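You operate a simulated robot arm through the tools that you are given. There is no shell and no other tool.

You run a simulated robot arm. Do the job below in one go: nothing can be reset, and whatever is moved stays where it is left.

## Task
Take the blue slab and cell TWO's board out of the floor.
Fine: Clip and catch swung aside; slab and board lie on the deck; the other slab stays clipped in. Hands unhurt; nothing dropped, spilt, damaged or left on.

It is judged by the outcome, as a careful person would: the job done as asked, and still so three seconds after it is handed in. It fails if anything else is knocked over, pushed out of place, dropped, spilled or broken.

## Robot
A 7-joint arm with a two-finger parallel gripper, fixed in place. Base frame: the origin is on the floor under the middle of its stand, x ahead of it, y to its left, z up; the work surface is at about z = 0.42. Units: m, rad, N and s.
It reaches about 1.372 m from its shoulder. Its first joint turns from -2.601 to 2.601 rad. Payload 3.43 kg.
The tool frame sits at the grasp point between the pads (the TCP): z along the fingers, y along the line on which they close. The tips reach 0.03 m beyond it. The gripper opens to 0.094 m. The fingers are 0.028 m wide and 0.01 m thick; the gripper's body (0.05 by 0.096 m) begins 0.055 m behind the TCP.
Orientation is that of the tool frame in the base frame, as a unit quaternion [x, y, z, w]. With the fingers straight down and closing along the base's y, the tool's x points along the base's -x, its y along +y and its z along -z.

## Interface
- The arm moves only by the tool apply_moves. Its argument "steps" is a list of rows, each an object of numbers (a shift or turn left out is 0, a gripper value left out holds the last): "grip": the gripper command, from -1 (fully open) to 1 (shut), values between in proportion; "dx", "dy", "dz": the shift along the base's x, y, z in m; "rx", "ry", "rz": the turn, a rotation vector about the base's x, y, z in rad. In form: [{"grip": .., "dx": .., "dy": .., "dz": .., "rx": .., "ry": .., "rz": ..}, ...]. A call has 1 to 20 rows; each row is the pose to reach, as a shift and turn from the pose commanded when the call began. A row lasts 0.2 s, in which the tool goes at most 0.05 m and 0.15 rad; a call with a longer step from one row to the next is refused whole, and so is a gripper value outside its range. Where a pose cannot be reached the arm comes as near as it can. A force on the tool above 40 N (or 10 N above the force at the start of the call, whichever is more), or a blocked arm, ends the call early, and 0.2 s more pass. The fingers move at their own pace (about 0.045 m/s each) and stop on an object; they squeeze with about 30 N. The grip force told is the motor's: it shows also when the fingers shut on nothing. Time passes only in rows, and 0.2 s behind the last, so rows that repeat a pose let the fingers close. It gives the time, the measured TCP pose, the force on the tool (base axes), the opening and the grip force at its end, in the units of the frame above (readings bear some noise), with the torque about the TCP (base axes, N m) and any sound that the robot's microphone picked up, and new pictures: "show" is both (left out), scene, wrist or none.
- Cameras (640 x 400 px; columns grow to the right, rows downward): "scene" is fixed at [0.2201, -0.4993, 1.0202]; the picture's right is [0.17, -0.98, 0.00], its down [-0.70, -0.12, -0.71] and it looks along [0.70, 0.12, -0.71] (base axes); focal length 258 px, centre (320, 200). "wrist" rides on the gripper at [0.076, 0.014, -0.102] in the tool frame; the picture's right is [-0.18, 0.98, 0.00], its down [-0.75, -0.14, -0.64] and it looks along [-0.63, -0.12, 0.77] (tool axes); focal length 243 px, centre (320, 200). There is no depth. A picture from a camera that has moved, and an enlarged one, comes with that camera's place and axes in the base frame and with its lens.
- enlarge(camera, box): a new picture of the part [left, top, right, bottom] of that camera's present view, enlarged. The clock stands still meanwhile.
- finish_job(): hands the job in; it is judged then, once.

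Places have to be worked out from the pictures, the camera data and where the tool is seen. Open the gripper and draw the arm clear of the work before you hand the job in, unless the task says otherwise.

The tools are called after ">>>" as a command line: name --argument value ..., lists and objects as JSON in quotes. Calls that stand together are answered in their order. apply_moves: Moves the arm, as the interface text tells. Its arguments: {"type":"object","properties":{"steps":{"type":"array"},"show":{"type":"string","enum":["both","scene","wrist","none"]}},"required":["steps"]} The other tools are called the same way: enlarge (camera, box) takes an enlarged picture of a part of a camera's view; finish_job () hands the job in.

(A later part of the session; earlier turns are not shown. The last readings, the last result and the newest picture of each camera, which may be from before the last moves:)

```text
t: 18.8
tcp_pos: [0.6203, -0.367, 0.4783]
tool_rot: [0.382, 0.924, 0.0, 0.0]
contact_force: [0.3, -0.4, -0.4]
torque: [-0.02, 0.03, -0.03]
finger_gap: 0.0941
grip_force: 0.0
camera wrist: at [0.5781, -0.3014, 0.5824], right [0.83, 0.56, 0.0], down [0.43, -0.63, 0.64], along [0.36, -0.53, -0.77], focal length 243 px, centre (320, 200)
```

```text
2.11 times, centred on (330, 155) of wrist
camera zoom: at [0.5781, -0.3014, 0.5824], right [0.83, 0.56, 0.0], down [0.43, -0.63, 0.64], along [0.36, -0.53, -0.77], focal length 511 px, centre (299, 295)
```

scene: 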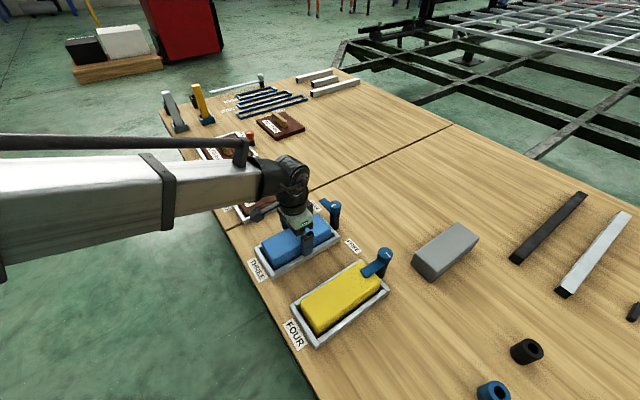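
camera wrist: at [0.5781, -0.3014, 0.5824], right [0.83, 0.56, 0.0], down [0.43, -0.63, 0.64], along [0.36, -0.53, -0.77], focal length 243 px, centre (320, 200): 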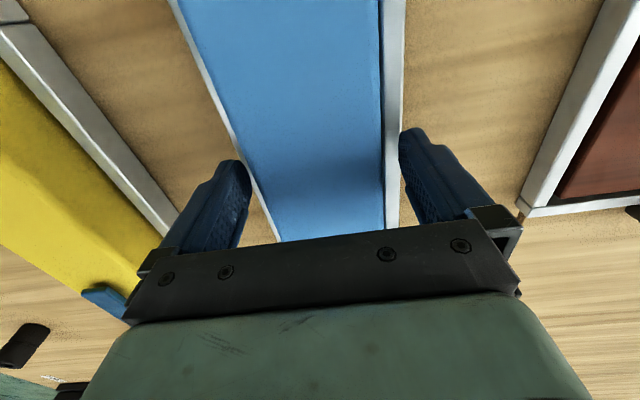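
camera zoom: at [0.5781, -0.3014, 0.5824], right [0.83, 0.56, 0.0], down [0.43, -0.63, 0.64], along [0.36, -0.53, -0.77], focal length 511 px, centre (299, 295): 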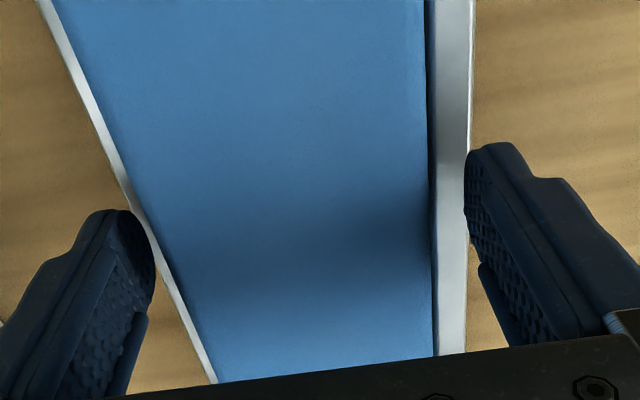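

The fingers straddle the slab with no contact and the tips stay just above the frame. Closing on the slab.

>>> apply_moves --steps '[{"grip": -0.4}, {"grip": -0.4}, {"grip": 0}, {"grip": 0.5}, {"grip": 1}, {"grip": 1}]'

>>> enlarge --camera "scene" --box '[270, 200, 350, 270]'

```text
t: 20.2
tcp_pos: [0.6224, -0.3658, 0.4799]
tool_rot: [0.383, 0.924, -0.001, 0.001]
contact_force: [0.2, -1.5, 13.3]
torque: [-0.05, 0.03, 0.02]
finger_gap: 0.0693
grip_force: 29.9
camera wrist: at [0.578, -0.3014, 0.5829], right [0.83, 0.56, 0.0], down [0.43, -0.63, 0.64], along [0.36, -0.53, -0.77], focal length 243 px, centre (320, 200)
```

scene: 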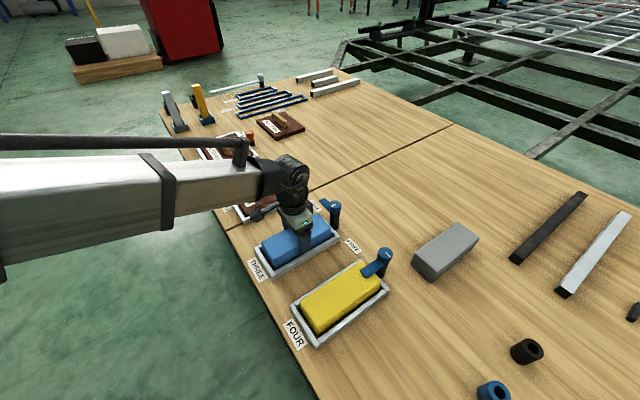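
wrist: 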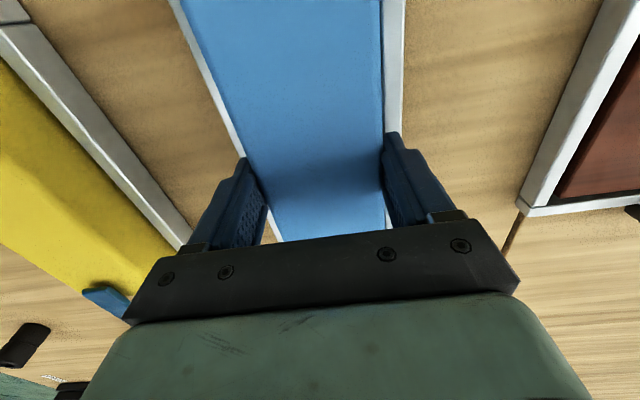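

```text
5.71 times, centred on (310, 235) of scene
camera zoom: at [0.2201, -0.4993, 1.0202], right [0.17, -0.98, 0.0], down [-0.7, -0.12, -0.71], along [0.7, 0.12, -0.71], focal length 1475 px, centre (377, 0)
```

zoom: 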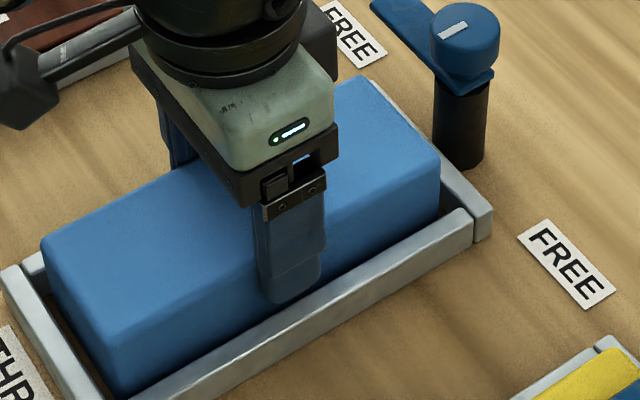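

The slab is gripped at 69 mm. I'll lift slowly at first to feel the weight and check that it comes straight up without snagging.

>>> apply_moves --steps '[{"grip": 1, "dz": 0.004}, {"grip": 1, "dz": 0.008}, {"grip": 1, "dz": 0.014}, {"grip": 1, "dz": 0.02}]'

>>> enlarge --camera "scene" --box '[250, 190, 350, 280]'

```text
t: 21.2
tcp_pos: [0.6212, -0.3656, 0.4987]
tool_rot: [0.383, 0.924, 0.0, -0.001]
contact_force: [0.0, -0.8, -0.1]
torque: [-0.02, -0.01, 0.0]
finger_gap: 0.069
grip_force: 29.8
camera wrist: at [0.5783, -0.3013, 0.6021], right [0.83, 0.56, 0.0], down [0.43, -0.63, 0.64], along [0.36, -0.53, -0.77], focal length 243 px, centre (320, 200)
```

scene: 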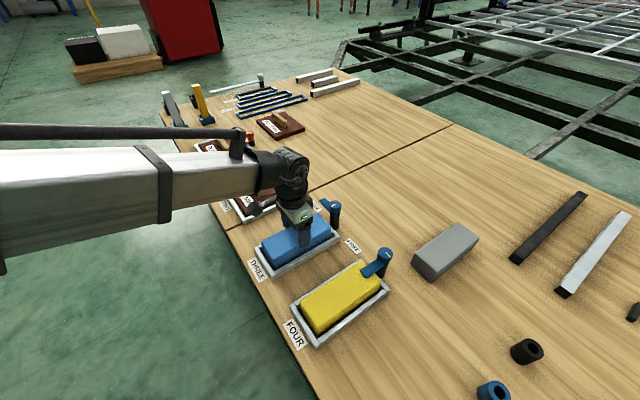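
wrist: 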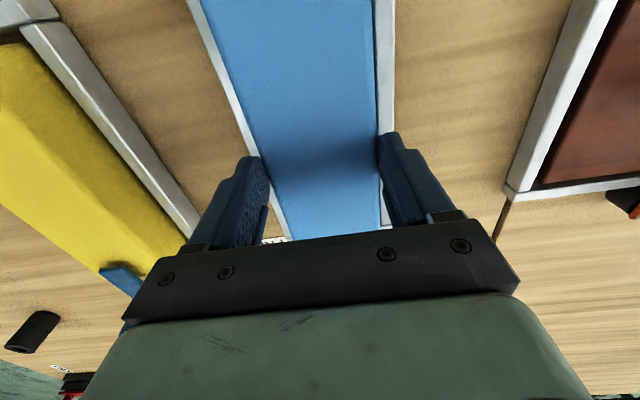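

```text
4.44 times, centred on (300, 235) of scene
camera zoom: at [0.2201, -0.4993, 1.0202], right [0.17, -0.98, 0.0], down [-0.7, -0.12, -0.71], along [0.7, 0.12, -0.71], focal length 1147 px, centre (409, 44)
```

zoom: 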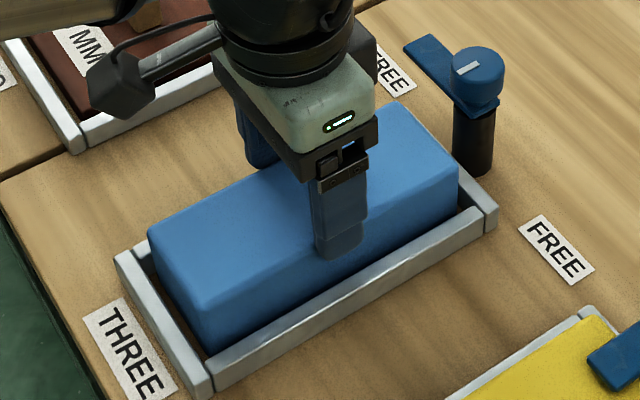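

The wrist view suggests the fingers may have slid up the slab instead of lifting it. I'll compare with the same zoom as before.

>>> enlarge --camera "scene" --box '[270, 200, 350, 270]'

>>> enlarge --camera "wrist" --box '[180, 60, 480, 250]'

>>> enlarge --camera "scene" --box '[250, 230, 310, 285]'

```text
5.71 times, centred on (310, 235) of scene
camera zoom: at [0.2201, -0.4993, 1.0202], right [0.17, -0.98, 0.0], down [-0.7, -0.12, -0.71], along [0.7, 0.12, -0.71], focal length 1475 px, centre (377, 0)
```

zoom: 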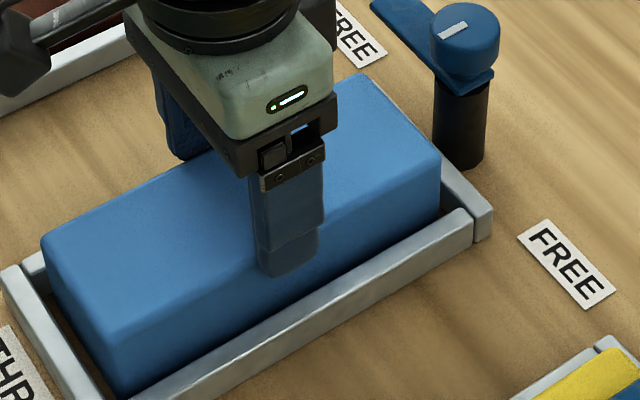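

```text
2.11 times, centred on (330, 155) of wrist
camera zoom: at [0.5783, -0.3013, 0.6021], right [0.83, 0.56, 0.0], down [0.43, -0.63, 0.64], along [0.36, -0.53, -0.77], focal length 511 px, centre (299, 295)
```

zoom: 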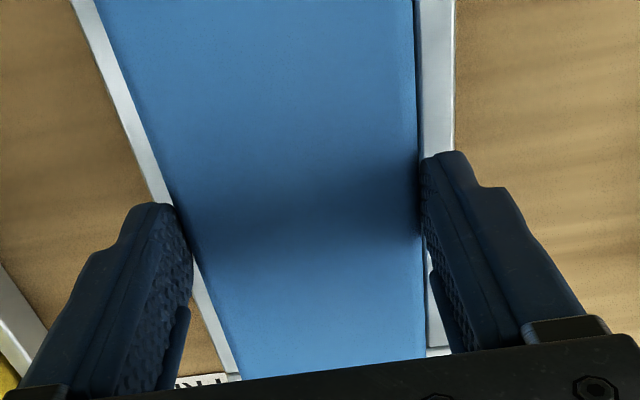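

```text
7.27 times, centred on (280, 258) of scene
camera zoom: at [0.2201, -0.4993, 1.0202], right [0.17, -0.98, 0.0], down [-0.7, -0.12, -0.71], along [0.7, 0.12, -0.71], focal length 1877 px, centre (611, -218)
```

zoom: 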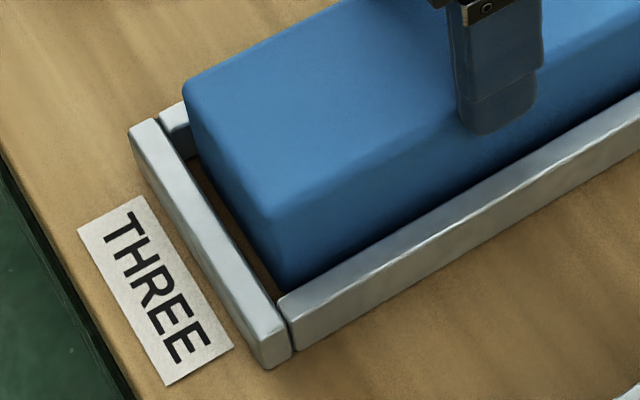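

The slab stayed put: the fingers slid up it about 20 mm while it rose only a few mm. I'll open, go back down slightly lower for more pad contact, and lift in tiny steps while reading the force.

>>> apply_moves --steps '[{"grip": -0.7}, {"grip": -0.7}, {"grip": -0.7, "dz": -0.01}, {"grip": -0.7, "dz": -0.02}, {"grip": -0.7, "dz": -0.021}, {"grip": -0.7, "dz": -0.021}]' --show "both"

>>> enlarge --camera "scene" --box '[250, 230, 310, 285]'

>>> enlarge --camera "scene" --box '[290, 220, 330, 260]'

```text
t: 22.6
tcp_pos: [0.623, -0.3657, 0.4766]
tool_rot: [0.383, 0.924, 0.001, 0.0]
contact_force: [1.2, 0.0, 0.1]
torque: [0.02, -0.05, 0.01]
finger_gap: 0.0799
grip_force: 0.0
camera wrist: at [0.5785, -0.3015, 0.5809], right [0.83, 0.56, 0.0], down [0.43, -0.63, 0.64], along [0.36, -0.53, -0.77], focal length 243 px, centre (320, 200)
```

scene: 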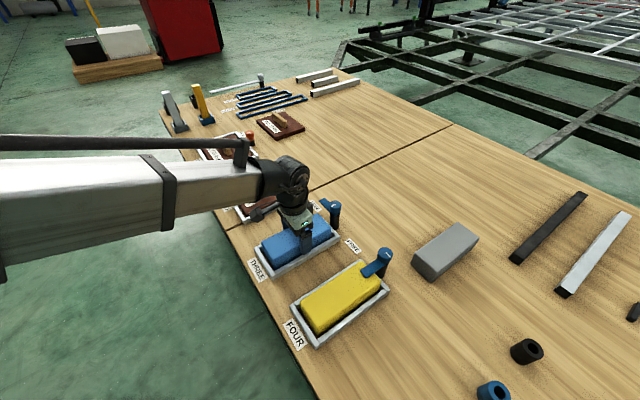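
wrist: 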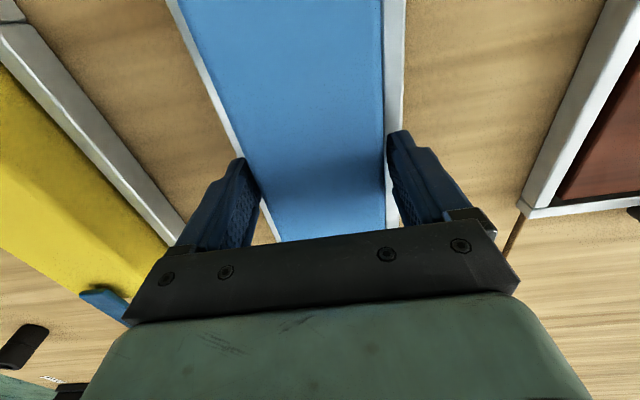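

```text
7.27 times, centred on (280, 258) of scene
camera zoom: at [0.2201, -0.4993, 1.0202], right [0.17, -0.98, 0.0], down [-0.7, -0.12, -0.71], along [0.7, 0.12, -0.71], focal length 1877 px, centre (611, -218)
```

zoom: 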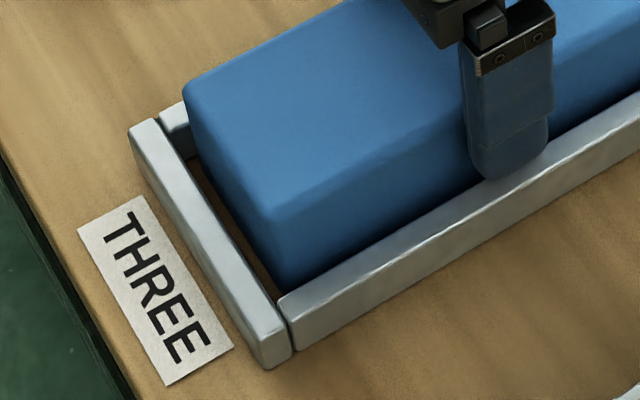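

```text
10.00 times, centred on (310, 240) of scene
camera zoom: at [0.2201, -0.4993, 1.0202], right [0.17, -0.98, 0.0], down [-0.7, -0.12, -0.71], along [0.7, 0.12, -0.71], focal length 2581 px, centre (420, -200)
```

zoom: 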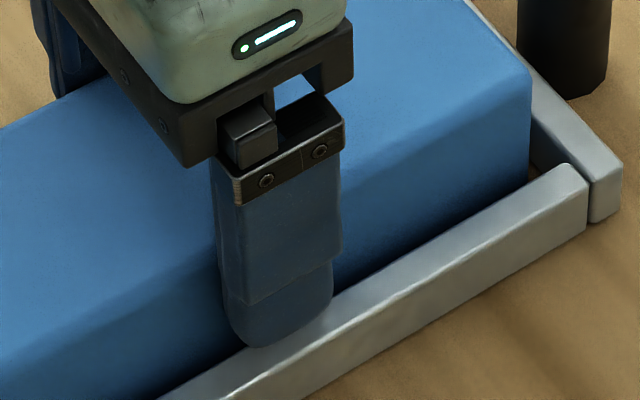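

>>> enlarge --camera "scene" --box '[300, 195, 350, 245]'

```text
8.00 times, centred on (325, 220) of scene
camera zoom: at [0.2201, -0.4993, 1.0202], right [0.17, -0.98, 0.0], down [-0.7, -0.12, -0.71], along [0.7, 0.12, -0.71], focal length 2065 px, centre (280, 40)
```

zoom: 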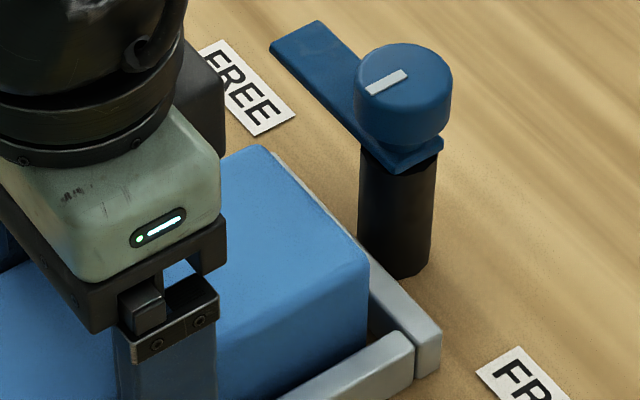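

The slab only shifted a couple of mm sideways and wasn't lifted. I'll close again and give the grip time to build.

>>> apply_moves --steps '[{"grip": 1}, {"grip": 1}, {"grip": 1}, {"grip": 1}, {"grip": 1}]' --show "none"

```text
t: 23.8
tcp_pos: [0.6231, -0.3656, 0.4778]
tool_rot: [0.382, 0.924, 0.0, 0.001]
contact_force: [0.3, 0.6, 0.5]
torque: [0.05, -0.01, -0.01]
finger_gap: 0.0734
grip_force: 29.7
```

The gap now reads 73 mm rather than 69 mm. I'll look closely at what the pads are touching.

>>> enlarge --camera "wrist" --box '[180, 60, 480, 250]'

>>> enlarge --camera "scene" --box '[290, 220, 330, 260]'

>>> enlarge --camera "wrist" --box '[360, 100, 440, 240]'

>>> enlarge --camera "wrist" --box '[200, 120, 300, 250]'

```text
2.11 times, centred on (330, 155) of wrist
camera zoom: at [0.5785, -0.3015, 0.581], right [0.83, 0.56, 0.0], down [0.43, -0.63, 0.64], along [0.36, -0.53, -0.77], focal length 511 px, centre (299, 295)
```

zoom: 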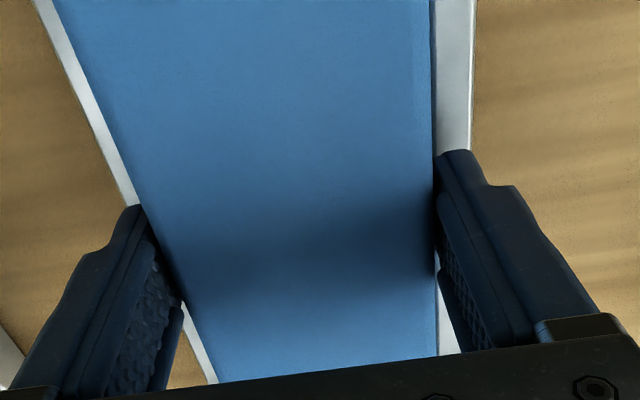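

```text
10.00 times, centred on (310, 240) of scene
camera zoom: at [0.2201, -0.4993, 1.0202], right [0.17, -0.98, 0.0], down [-0.7, -0.12, -0.71], along [0.7, 0.12, -0.71], focal length 2581 px, centre (420, -200)
```

zoom: 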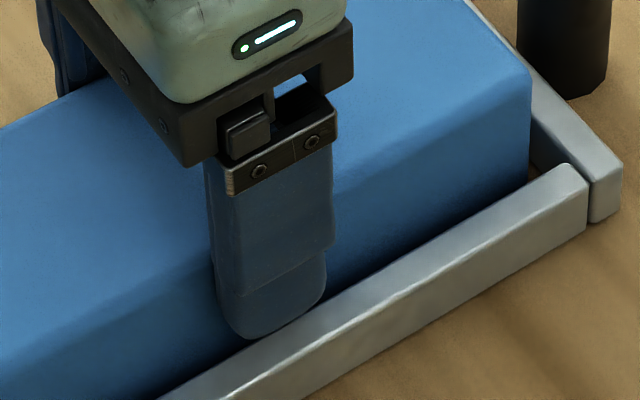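

```text
2.86 times, centred on (400, 170) of wrist
camera zoom: at [0.5785, -0.3015, 0.581], right [0.83, 0.56, 0.0], down [0.43, -0.63, 0.64], along [0.36, -0.53, -0.77], focal length 693 px, centre (91, 286)
```

zoom: 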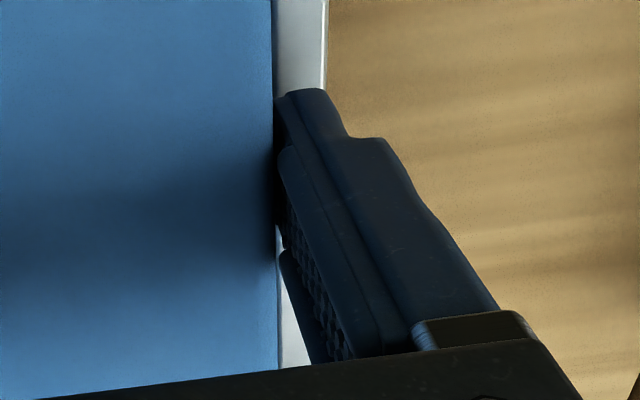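

```text
3.08 times, centred on (250, 185) of wrist
camera zoom: at [0.5785, -0.3015, 0.581], right [0.83, 0.56, 0.0], down [0.43, -0.63, 0.64], along [0.36, -0.53, -0.77], focal length 746 px, centre (535, 246)
```

zoom: 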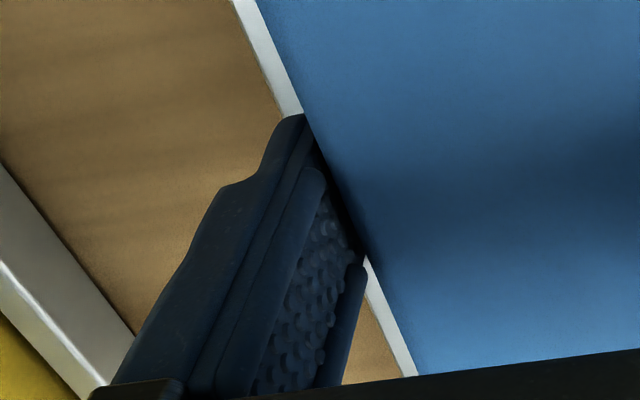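

The pads bear flat on the slab sides at the tips. I'll lift a few mm and read the load.

>>> apply_moves --steps '[{"grip": 1, "dz": 0.001}, {"grip": 1, "dz": 0.003}]' --show "none"

```text
t: 24.4
tcp_pos: [0.6212, -0.366, 0.4818]
tool_rot: [0.383, 0.924, -0.001, -0.001]
contact_force: [-0.4, -0.6, -0.2]
torque: [0.0, 0.0, -0.01]
finger_gap: 0.0692
grip_force: 29.8
```

>>> enlarge --camera "scene" --box '[250, 230, 310, 285]'

>>> enlarge --camera "scene" --box '[300, 195, 350, 245]'

>>> enlarge --camera "wrist" --box '[180, 60, 480, 250]'

```text
7.27 times, centred on (280, 258) of scene
camera zoom: at [0.2201, -0.4993, 1.0202], right [0.17, -0.98, 0.0], down [-0.7, -0.12, -0.71], along [0.7, 0.12, -0.71], focal length 1877 px, centre (611, -218)
```

zoom: 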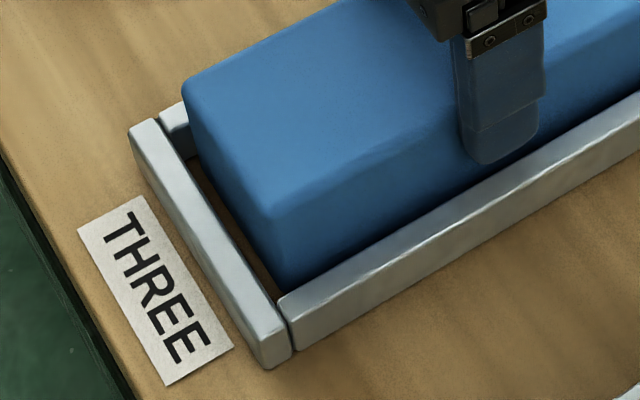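

```text
8.00 times, centred on (325, 220) of scene
camera zoom: at [0.2201, -0.4993, 1.0202], right [0.17, -0.98, 0.0], down [-0.7, -0.12, -0.71], along [0.7, 0.12, -0.71], focal length 2065 px, centre (280, 40)
```

zoom: 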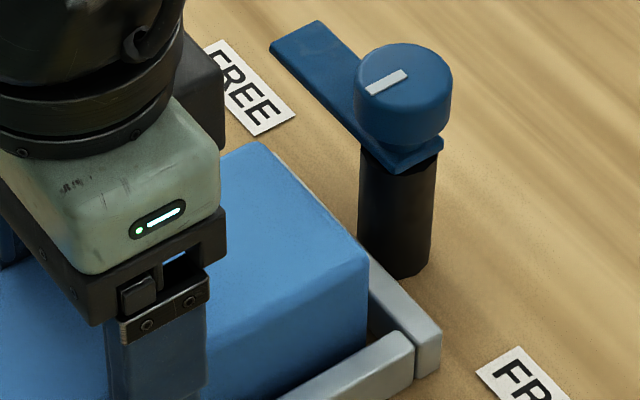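

```text
2.11 times, centred on (330, 155) of wrist
camera zoom: at [0.5786, -0.3014, 0.5845], right [0.83, 0.56, 0.0], down [0.43, -0.63, 0.64], along [0.36, -0.53, -0.77], focal length 511 px, centre (299, 295)
```

zoom: 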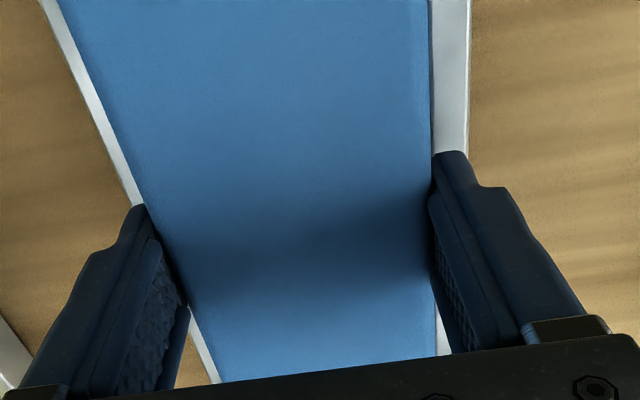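

The slab may be creeping up a little with each squeeze, yet no load shows. I'll lift a further 6 mm very slowly and check whether slab and fingers move together.

>>> apply_moves --steps '[{"grip": 1, "dz": 0.001}, {"grip": 1, "dz": 0.002}, {"grip": 1, "dz": 0.003}, {"grip": 1, "dz": 0.004}, {"grip": 1, "dz": 0.005}, {"grip": 1, "dz": 0.006}]' --show "none"

>>> enlarge --camera "scene" --box '[250, 230, 310, 285]'

>>> enlarge --camera "scene" --box '[300, 195, 350, 245]'

>>> enlarge --camera "wrist" --box '[180, 60, 480, 250]'

```text
t: 25.8
tcp_pos: [0.6226, -0.3648, 0.487]
tool_rot: [0.382, 0.924, 0.0, -0.001]
contact_force: [-1.0, -0.6, -1.1]
torque: [-0.02, 0.0, -0.04]
finger_gap: 0.0693
grip_force: 30.2
```

```text
7.27 times, centred on (280, 258) of scene
camera zoom: at [0.2201, -0.4993, 1.0202], right [0.17, -0.98, 0.0], down [-0.7, -0.12, -0.71], along [0.7, 0.12, -0.71], focal length 1877 px, centre (611, -218)
```

zoom: 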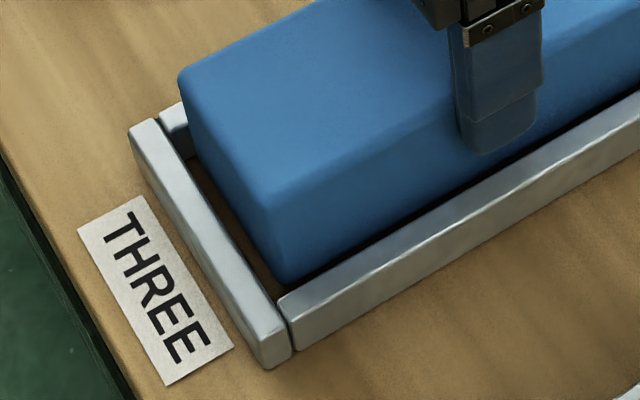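

```text
8.00 times, centred on (325, 220) of scene
camera zoom: at [0.2201, -0.4993, 1.0202], right [0.17, -0.98, 0.0], down [-0.7, -0.12, -0.71], along [0.7, 0.12, -0.71], focal length 2065 px, centre (280, 40)
```

zoom: 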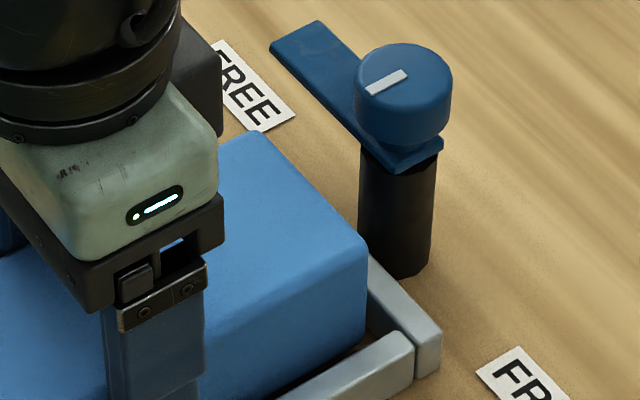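

```text
2.11 times, centred on (330, 155) of wrist
camera zoom: at [0.5787, -0.3009, 0.5903], right [0.83, 0.56, 0.0], down [0.43, -0.63, 0.64], along [0.36, -0.53, -0.77], focal length 511 px, centre (299, 295)
```

zoom: 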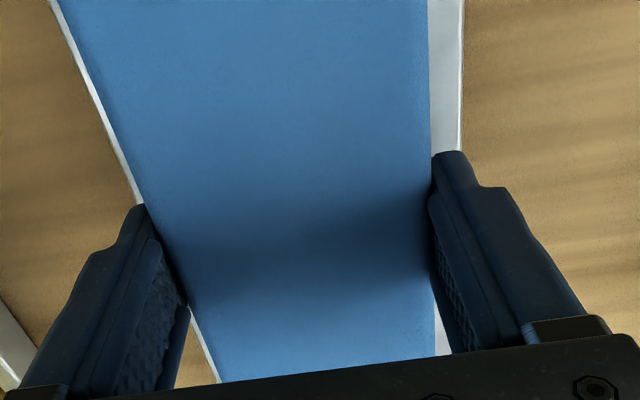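

The slab is now rising with the fingers, about 6 mm this time, and it weighs only about 1–2 N. I'll keep lifting slowly, checking as it goes.

>>> apply_moves --steps '[{"grip": 1, "dz": 0.0012}, {"grip": 1, "dz": 0.0024}, {"grip": 1, "dz": 0.0036}, {"grip": 1, "dz": 0.0048}, {"grip": 1, "dz": 0.006}, {"grip": 1, "dz": 0.0072}, {"grip": 1, "dz": 0.0084}, {"grip": 1, "dz": 0.0096}, {"grip": 1, "dz": 0.0108}, {"grip": 1, "dz": 0.012}]' --show "none"

>>> enlarge --camera "scene" --box '[250, 200, 350, 280]'

>>> enlarge --camera "wrist" --box '[180, 60, 480, 250]'

```text
t: 28.0
tcp_pos: [0.6236, -0.3662, 0.4992]
tool_rot: [0.383, 0.924, 0.0, 0.0]
contact_force: [-0.3, 0.7, -1.2]
torque: [0.01, 0.02, 0.02]
finger_gap: 0.0691
grip_force: 30.2
```

```text
5.00 times, centred on (300, 240) of scene
camera zoom: at [0.2201, -0.4993, 1.0202], right [0.17, -0.98, 0.0], down [-0.7, -0.12, -0.71], along [0.7, 0.12, -0.71], focal length 1291 px, centre (420, 0)
```

zoom: 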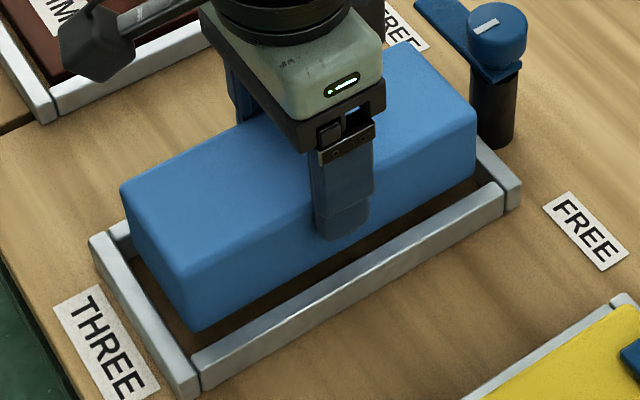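

```text
2.11 times, centred on (330, 155) of wrist
camera zoom: at [0.5792, -0.3015, 0.6026], right [0.83, 0.56, 0.0], down [0.43, -0.63, 0.64], along [0.36, -0.53, -0.77], focal length 511 px, centre (299, 295)
```

zoom: 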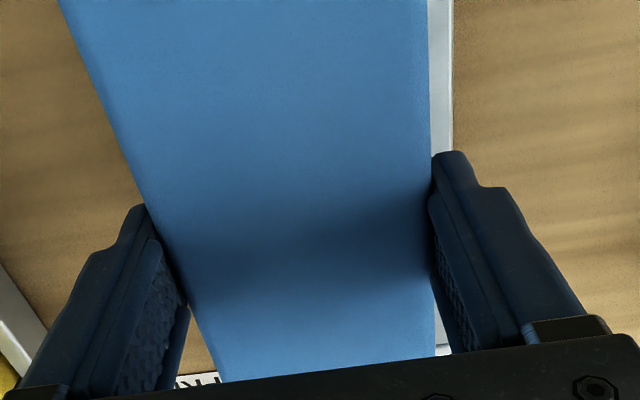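

The slab has come up about 20 mm and shows no slip relative to the fingers. Continuing to lift clear of the frame.

>>> apply_moves --steps '[{"grip": 1, "dz": 0.0015}, {"grip": 1, "dz": 0.003}, {"grip": 1, "dz": 0.005}, {"grip": 1, "dz": 0.007}, {"grip": 1, "dz": 0.009}, {"grip": 1, "dz": 0.011}, {"grip": 1, "dz": 0.013}, {"grip": 1, "dz": 0.015}, {"grip": 1, "dz": 0.017}, {"grip": 1, "dz": 0.019}, {"grip": 1, "dz": 0.021}, {"grip": 1, "dz": 0.023}, {"grip": 1, "dz": 0.025}, {"grip": 1, "dz": 0.027}, {"grip": 1, "dz": 0.029}, {"grip": 1, "dz": 0.031}, {"grip": 1, "dz": 0.033}, {"grip": 1, "dz": 0.035}, {"grip": 1, "dz": 0.0365}, {"grip": 1, "dz": 0.0375}]' --show "both"

>>> enlarge --camera "wrist" --box '[180, 60, 480, 250]'

>>> enlarge --camera "scene" --box '[250, 180, 370, 280]'

```text
t: 32.2
tcp_pos: [0.6218, -0.366, 0.5361]
tool_rot: [0.383, 0.924, 0.0, 0.0]
contact_force: [0.3, 0.1, -1.3]
torque: [0.01, 0.01, 0.0]
finger_gap: 0.0691
grip_force: 29.7
camera wrist: at [0.5788, -0.3016, 0.6397], right [0.83, 0.56, 0.0], down [0.43, -0.63, 0.64], along [0.36, -0.53, -0.77], focal length 243 px, centre (320, 200)
```

scene: 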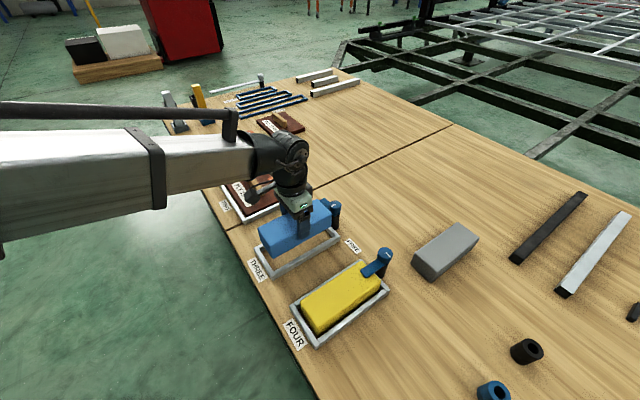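
wrist: 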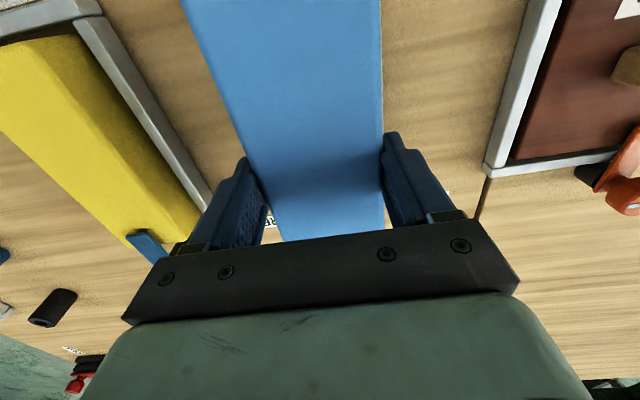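

```text
2.11 times, centred on (330, 155) of wrist
camera zoom: at [0.5788, -0.3016, 0.6397], right [0.83, 0.56, 0.0], down [0.43, -0.63, 0.64], along [0.36, -0.53, -0.77], focal length 511 px, centre (299, 295)
```

zoom: 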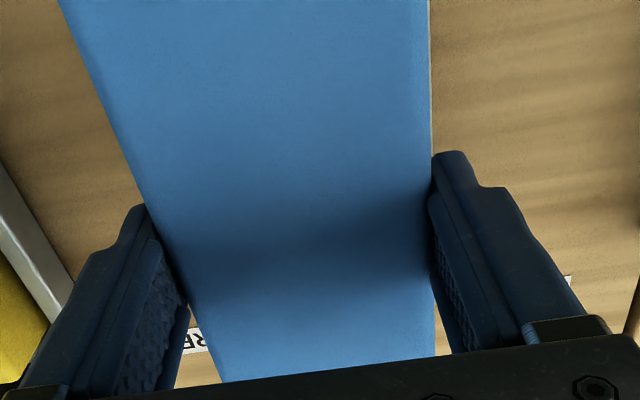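

```text
4.00 times, centred on (310, 230) of scene
camera zoom: at [0.2201, -0.4993, 1.0202], right [0.17, -0.98, 0.0], down [-0.7, -0.12, -0.71], along [0.7, 0.12, -0.71], focal length 1033 px, centre (360, 80)
```

zoom: 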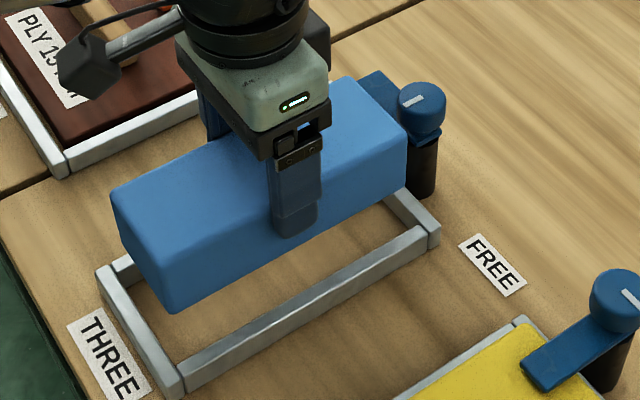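

The slab is clear of the frame and hanging level. I'll raise it above knob height (0.52) before carrying it across to open deck.

>>> apply_moves --steps '[{"grip": 1, "dz": 0.003}, {"grip": 1, "dz": 0.008}, {"grip": 1, "dz": 0.014}, {"grip": 1, "dz": 0.02}, {"grip": 1, "dz": 0.027}, {"grip": 1, "dz": 0.034}, {"grip": 1, "dz": 0.041}, {"grip": 1, "dz": 0.048}, {"grip": 1, "dz": 0.055}, {"grip": 1, "dz": 0.062}, {"grip": 1, "dz": 0.069}, {"grip": 1, "dz": 0.076}, {"grip": 1, "dz": 0.082}, {"grip": 1, "dz": 0.086}]' --show "both"

```text
t: 35.2
tcp_pos: [0.6221, -0.3668, 0.623]
tool_rot: [0.383, 0.924, 0.0, 0.0]
contact_force: [-0.2, -0.4, -0.7]
torque: [0.01, -0.01, -0.01]
finger_gap: 0.0695
grip_force: 29.6
camera wrist: at [0.5792, -0.3017, 0.7254], right [0.83, 0.56, 0.0], down [0.43, -0.63, 0.64], along [0.36, -0.53, -0.77], focal length 243 px, centre (320, 200)
```

scene: 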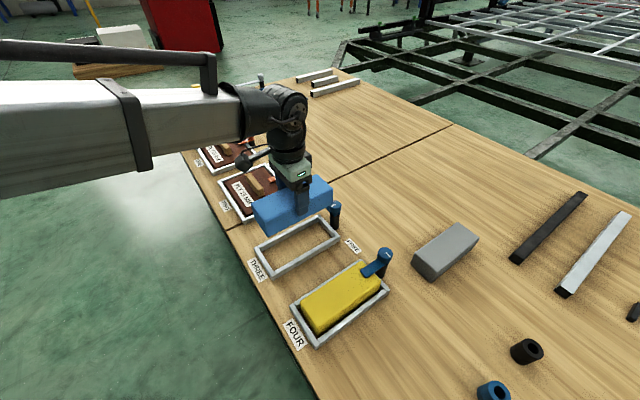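
wrist: 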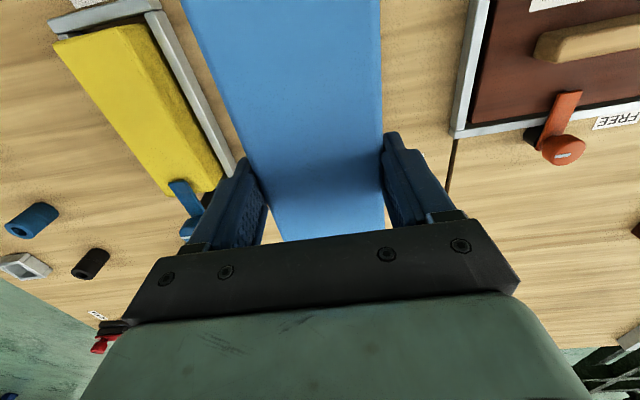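

The slab is held level, well above the knobs. Carrying it along the table direction (+x, -y) to open deck at about (0.82, -0.565).

>>> apply_moves --steps '[{"grip": 1, "dx": 0.004, "dy": -0.004}, {"grip": 1, "dx": 0.012, "dy": -0.012}, {"grip": 1, "dx": 0.022, "dy": -0.022}, {"grip": 1, "dx": 0.034, "dy": -0.034}, {"grip": 1, "dx": 0.047, "dy": -0.047}, {"grip": 1, "dx": 0.06, "dy": -0.06}, {"grip": 1, "dx": 0.073, "dy": -0.073}, {"grip": 1, "dx": 0.086, "dy": -0.086}, {"grip": 1, "dx": 0.099, "dy": -0.099}, {"grip": 1, "dx": 0.112, "dy": -0.112}, {"grip": 1, "dx": 0.125, "dy": -0.125}, {"grip": 1, "dx": 0.138, "dy": -0.138}, {"grip": 1, "dx": 0.151, "dy": -0.151}, {"grip": 1, "dx": 0.164, "dy": -0.164}, {"grip": 1, "dx": 0.176, "dy": -0.176}, {"grip": 1, "dx": 0.186, "dy": -0.186}, {"grip": 1, "dx": 0.194, "dy": -0.194}, {"grip": 1, "dx": 0.199, "dy": -0.199}, {"grip": 1, "dx": 0.2, "dy": -0.2}, {"grip": 1, "dx": 0.2, "dy": -0.2}]' --show "both"

>>> enlarge --camera "scene" --box '[280, 120, 480, 280]'

```text
t: 39.4
tcp_pos: [0.8212, -0.5657, 0.6226]
tool_rot: [0.383, 0.924, 0.0, 0.0]
contact_force: [-0.1, 0.4, -0.4]
torque: [0.01, 0.01, 0.0]
finger_gap: 0.0693
grip_force: 30.2
camera wrist: at [0.778, -0.5013, 0.7255], right [0.83, 0.56, 0.0], down [0.43, -0.63, 0.64], along [0.36, -0.53, -0.77], focal length 243 px, centre (320, 200)
```

scene: 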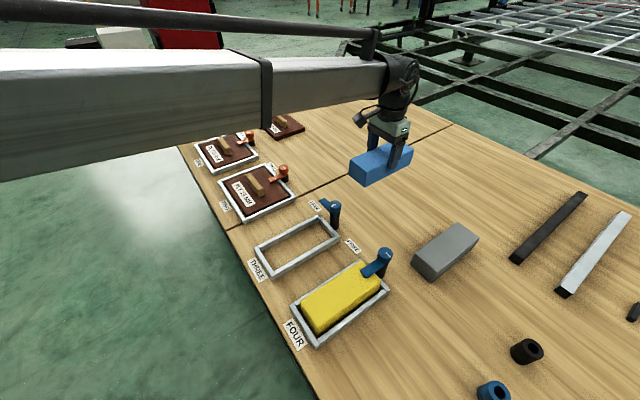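
wrist: 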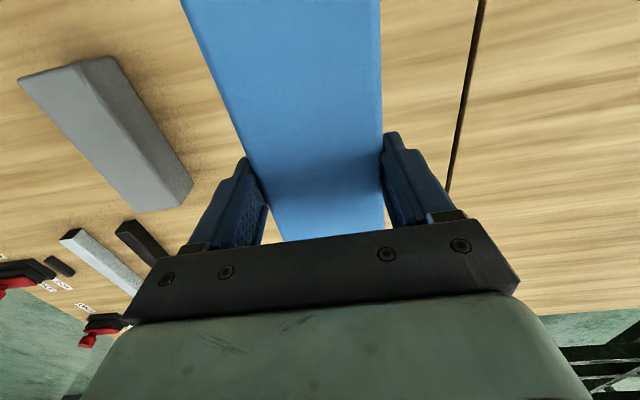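

```text
2.50 times, centred on (380, 200) of scene
camera zoom: at [0.2201, -0.4993, 1.0202], right [0.17, -0.98, 0.0], down [-0.7, -0.12, -0.71], along [0.7, 0.12, -0.71], focal length 645 px, centre (170, 200)
```

zoom: 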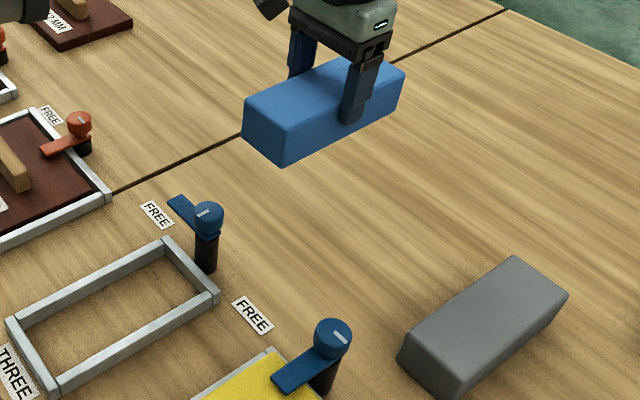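

The slab hangs over clear deck, away from the grey block, the posts and the seam. Lowering it to just above the deck.

>>> apply_moves --steps '[{"grip": 1, "dz": -0.004}, {"grip": 1, "dz": -0.012}, {"grip": 1, "dz": -0.022}, {"grip": 1, "dz": -0.034}, {"grip": 1, "dz": -0.046}, {"grip": 1, "dz": -0.058}, {"grip": 1, "dz": -0.07}, {"grip": 1, "dz": -0.082}, {"grip": 1, "dz": -0.094}, {"grip": 1, "dz": -0.105}, {"grip": 1, "dz": -0.114}, {"grip": 1, "dz": -0.121}, {"grip": 1, "dz": -0.126}, {"grip": 1, "dz": -0.129}]' --show "none"

>>> enlarge --camera "scene" --box '[330, 150, 430, 230]'

```text
t: 42.4
tcp_pos: [0.8239, -0.5653, 0.4929]
tool_rot: [0.383, 0.924, 0.0, 0.0]
contact_force: [-0.6, -0.3, -1.0]
torque: [0.01, -0.03, 0.04]
finger_gap: 0.069
grip_force: 29.8
```

```text
5.00 times, centred on (380, 190) of scene
camera zoom: at [0.2201, -0.4993, 1.0202], right [0.17, -0.98, 0.0], down [-0.7, -0.12, -0.71], along [0.7, 0.12, -0.71], focal length 1291 px, centre (20, 250)
```

zoom: 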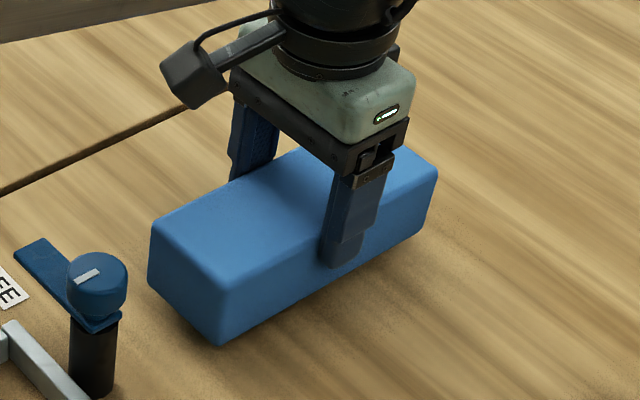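

It's about 10–15 mm above the deck with no contact yet. Lowering slowly until the force shows touchdown.

>>> apply_moves --steps '[{"grip": 1, "dz": -0.002}, {"grip": 1, "dz": -0.004}, {"grip": 1, "dz": -0.006}, {"grip": 1, "dz": -0.007}]' --show "none"

>>> enlarge --camera "scene" --box '[330, 150, 430, 230]'

```text
t: 43.4
tcp_pos: [0.8234, -0.565, 0.4871]
tool_rot: [0.383, 0.924, 0.0, 0.0]
contact_force: [0.6, 0.0, -1.0]
torque: [0.01, 0.01, 0.02]
finger_gap: 0.0691
grip_force: 30.6
```

```text
5.00 times, centred on (380, 190) of scene
camera zoom: at [0.2201, -0.4993, 1.0202], right [0.17, -0.98, 0.0], down [-0.7, -0.12, -0.71], along [0.7, 0.12, -0.71], focal length 1291 px, centre (20, 250)
```

zoom: 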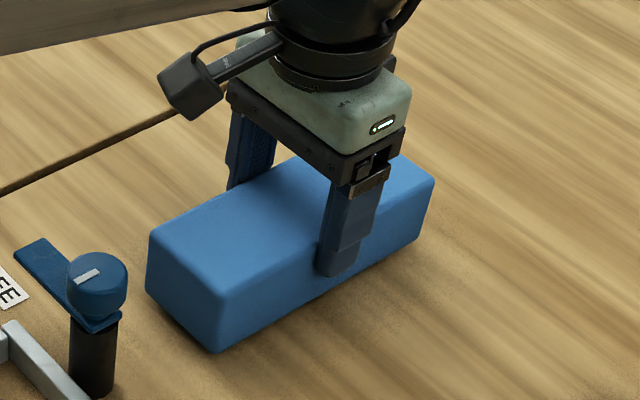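

>>> apply_moves --steps '[{"grip": 1, "dz": -0.001}, {"grip": 1, "dz": -0.002}, {"grip": 1, "dz": -0.003}, {"grip": 1, "dz": -0.004}]' --show "none"

>>> enlarge --camera "scene" --box '[330, 150, 430, 230]'

```text
t: 44.4
tcp_pos: [0.8222, -0.5665, 0.4826]
tool_rot: [0.382, 0.924, 0.0, 0.0]
contact_force: [-0.2, 0.2, -1.1]
torque: [-0.03, 0.04, 0.01]
finger_gap: 0.0694
grip_force: 30.5
```

```text
5.00 times, centred on (380, 190) of scene
camera zoom: at [0.2201, -0.4993, 1.0202], right [0.17, -0.98, 0.0], down [-0.7, -0.12, -0.71], along [0.7, 0.12, -0.71], focal length 1291 px, centre (20, 250)
```

zoom: 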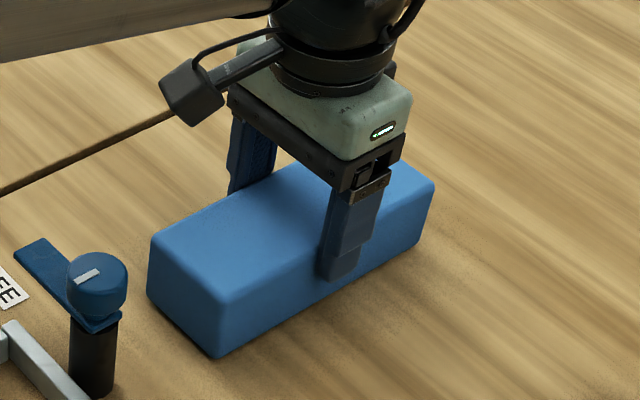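

The load is still about -1 N, so the slab isn't down yet. A few more mm, slowly.

>>> apply_moves --steps '[{"grip": 1, "dz": -0.001}, {"grip": 1, "dz": -0.002}, {"grip": 1, "dz": -0.003}]' --show "none"

```text
t: 45.2
tcp_pos: [0.8224, -0.5664, 0.4809]
tool_rot: [0.382, 0.924, 0.0, 0.002]
contact_force: [0.1, -1.0, 8.3]
torque: [0.25, 0.13, 0.02]
finger_gap: 0.0693
grip_force: 30.1
```

Touchdown: +8 N upward. I'll ease off 1 mm, then open the fingers and rise.

>>> apply_moves --steps '[{"grip": 1, "dz": 0.001}, {"grip": -0.6, "dz": 0.001}, {"grip": -1, "dz": 0.001}, {"grip": -1, "dz": 0.001}]' --show "both"

>>> enlarge --camera "scene" --box '[330, 150, 430, 230]'

```text
t: 46.2
tcp_pos: [0.821, -0.5668, 0.4795]
tool_rot: [0.382, 0.924, 0.0, 0.0]
contact_force: [-0.2, 0.0, 0.1]
torque: [0.0, 0.0, 0.01]
finger_gap: 0.0943
grip_force: 0.1
camera wrist: at [0.7786, -0.5012, 0.5832], right [0.83, 0.56, 0.0], down [0.43, -0.63, 0.64], along [0.36, -0.53, -0.77], focal length 243 px, centre (320, 200)
```

scene: 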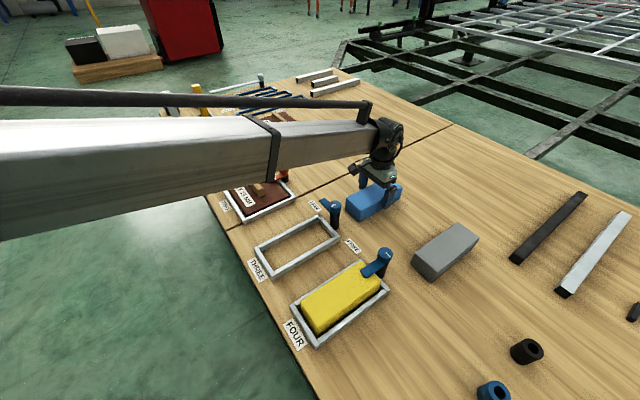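
wrist: 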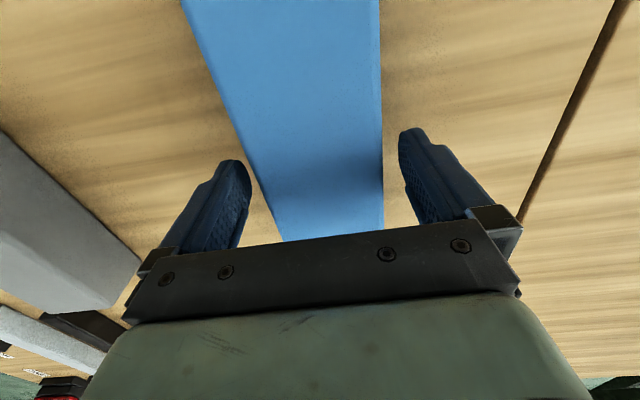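

```text
5.00 times, centred on (380, 190) of scene
camera zoom: at [0.2201, -0.4993, 1.0202], right [0.17, -0.98, 0.0], down [-0.7, -0.12, -0.71], along [0.7, 0.12, -0.71], focal length 1291 px, centre (20, 250)
```

zoom: 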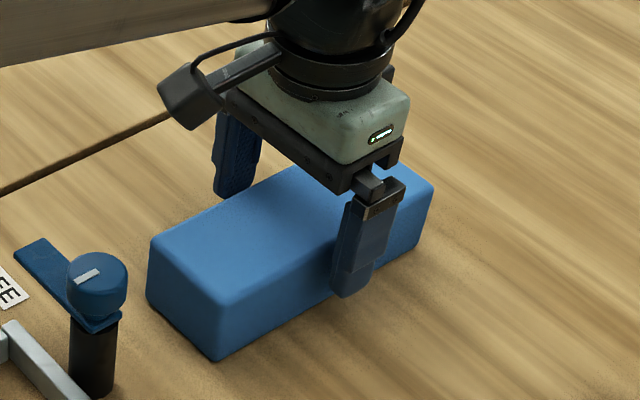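

The slab rests on the deck and is released. Rising straight up, then moving over to cell TWO's catch knob at about (0.891, -0.254).

>>> apply_moves --steps '[{"grip": -1, "dz": 0.02}, {"grip": -1, "dz": 0.06}, {"grip": -1, "dz": 0.1}, {"grip": -1, "dz": 0.14}, {"grip": -1, "dx": 0.009, "dy": 0.04, "dz": 0.14}, {"grip": -1, "dx": 0.018, "dy": 0.08, "dz": 0.14}, {"grip": -1, "dx": 0.027, "dy": 0.12, "dz": 0.14}, {"grip": -1, "dx": 0.036, "dy": 0.16, "dz": 0.14}, {"grip": -1, "dx": 0.045, "dy": 0.2, "dz": 0.14}, {"grip": -1, "dx": 0.054, "dy": 0.24, "dz": 0.14}, {"grip": -1, "dx": 0.063, "dy": 0.28, "dz": 0.14}, {"grip": -1, "dx": 0.068, "dy": 0.311, "dz": 0.14}, {"grip": -1, "dx": 0.068, "dy": 0.311, "dz": 0.14}]' --show "both"

>>> enlarge --camera "wrist" --box '[240, 0, 400, 120]'

>>> enlarge --camera "scene" --box '[220, 130, 420, 250]'

```text
t: 49.0
tcp_pos: [0.8918, -0.2545, 0.6198]
tool_rot: [0.383, 0.924, -0.001, -0.001]
contact_force: [-0.1, -0.1, 0.2]
torque: [-0.03, 0.02, -0.02]
finger_gap: 0.094
grip_force: 0.0
camera wrist: at [0.8482, -0.1892, 0.7225], right [0.83, 0.56, 0.0], down [0.43, -0.63, 0.64], along [0.36, -0.53, -0.77], focal length 243 px, centre (320, 200)
```

scene: 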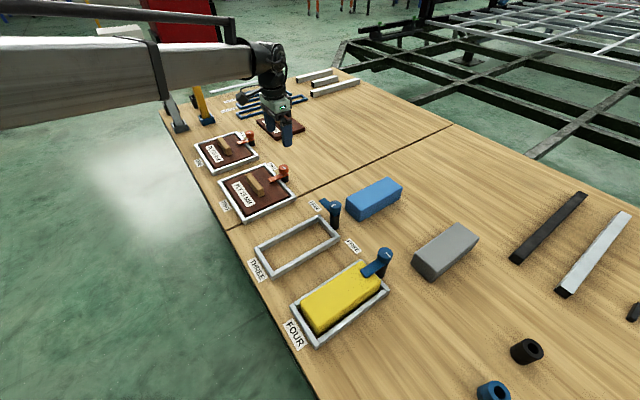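
wrist: 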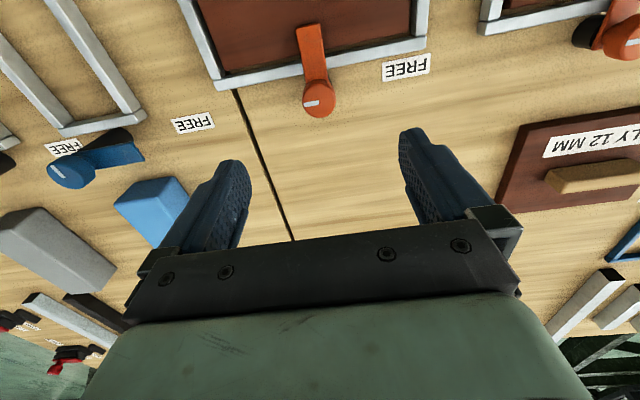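

```text
3.33 times, centred on (320, 60) of wrist
camera zoom: at [0.8482, -0.1892, 0.7225], right [0.83, 0.56, 0.0], down [0.43, -0.63, 0.64], along [0.36, -0.53, -0.77], focal length 809 px, centre (320, 667)
```

zoom: 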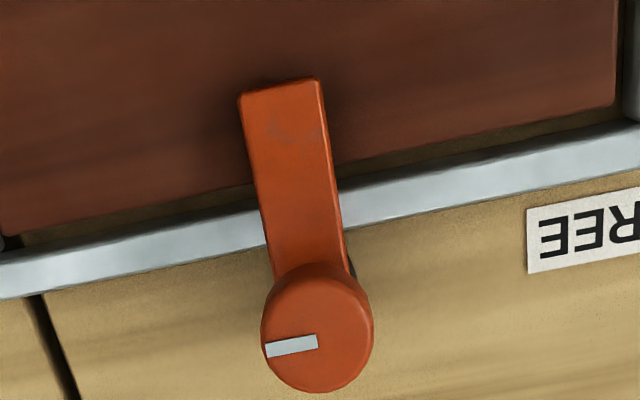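

```text
3.20 times, centred on (320, 190) of scene
camera zoom: at [0.2201, -0.4993, 1.0202], right [0.17, -0.98, 0.0], down [-0.7, -0.12, -0.71], along [0.7, 0.12, -0.71], focal length 826 px, centre (320, 232)
```

zoom: 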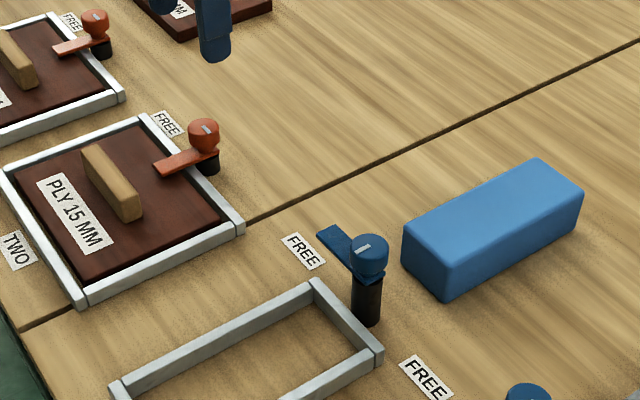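

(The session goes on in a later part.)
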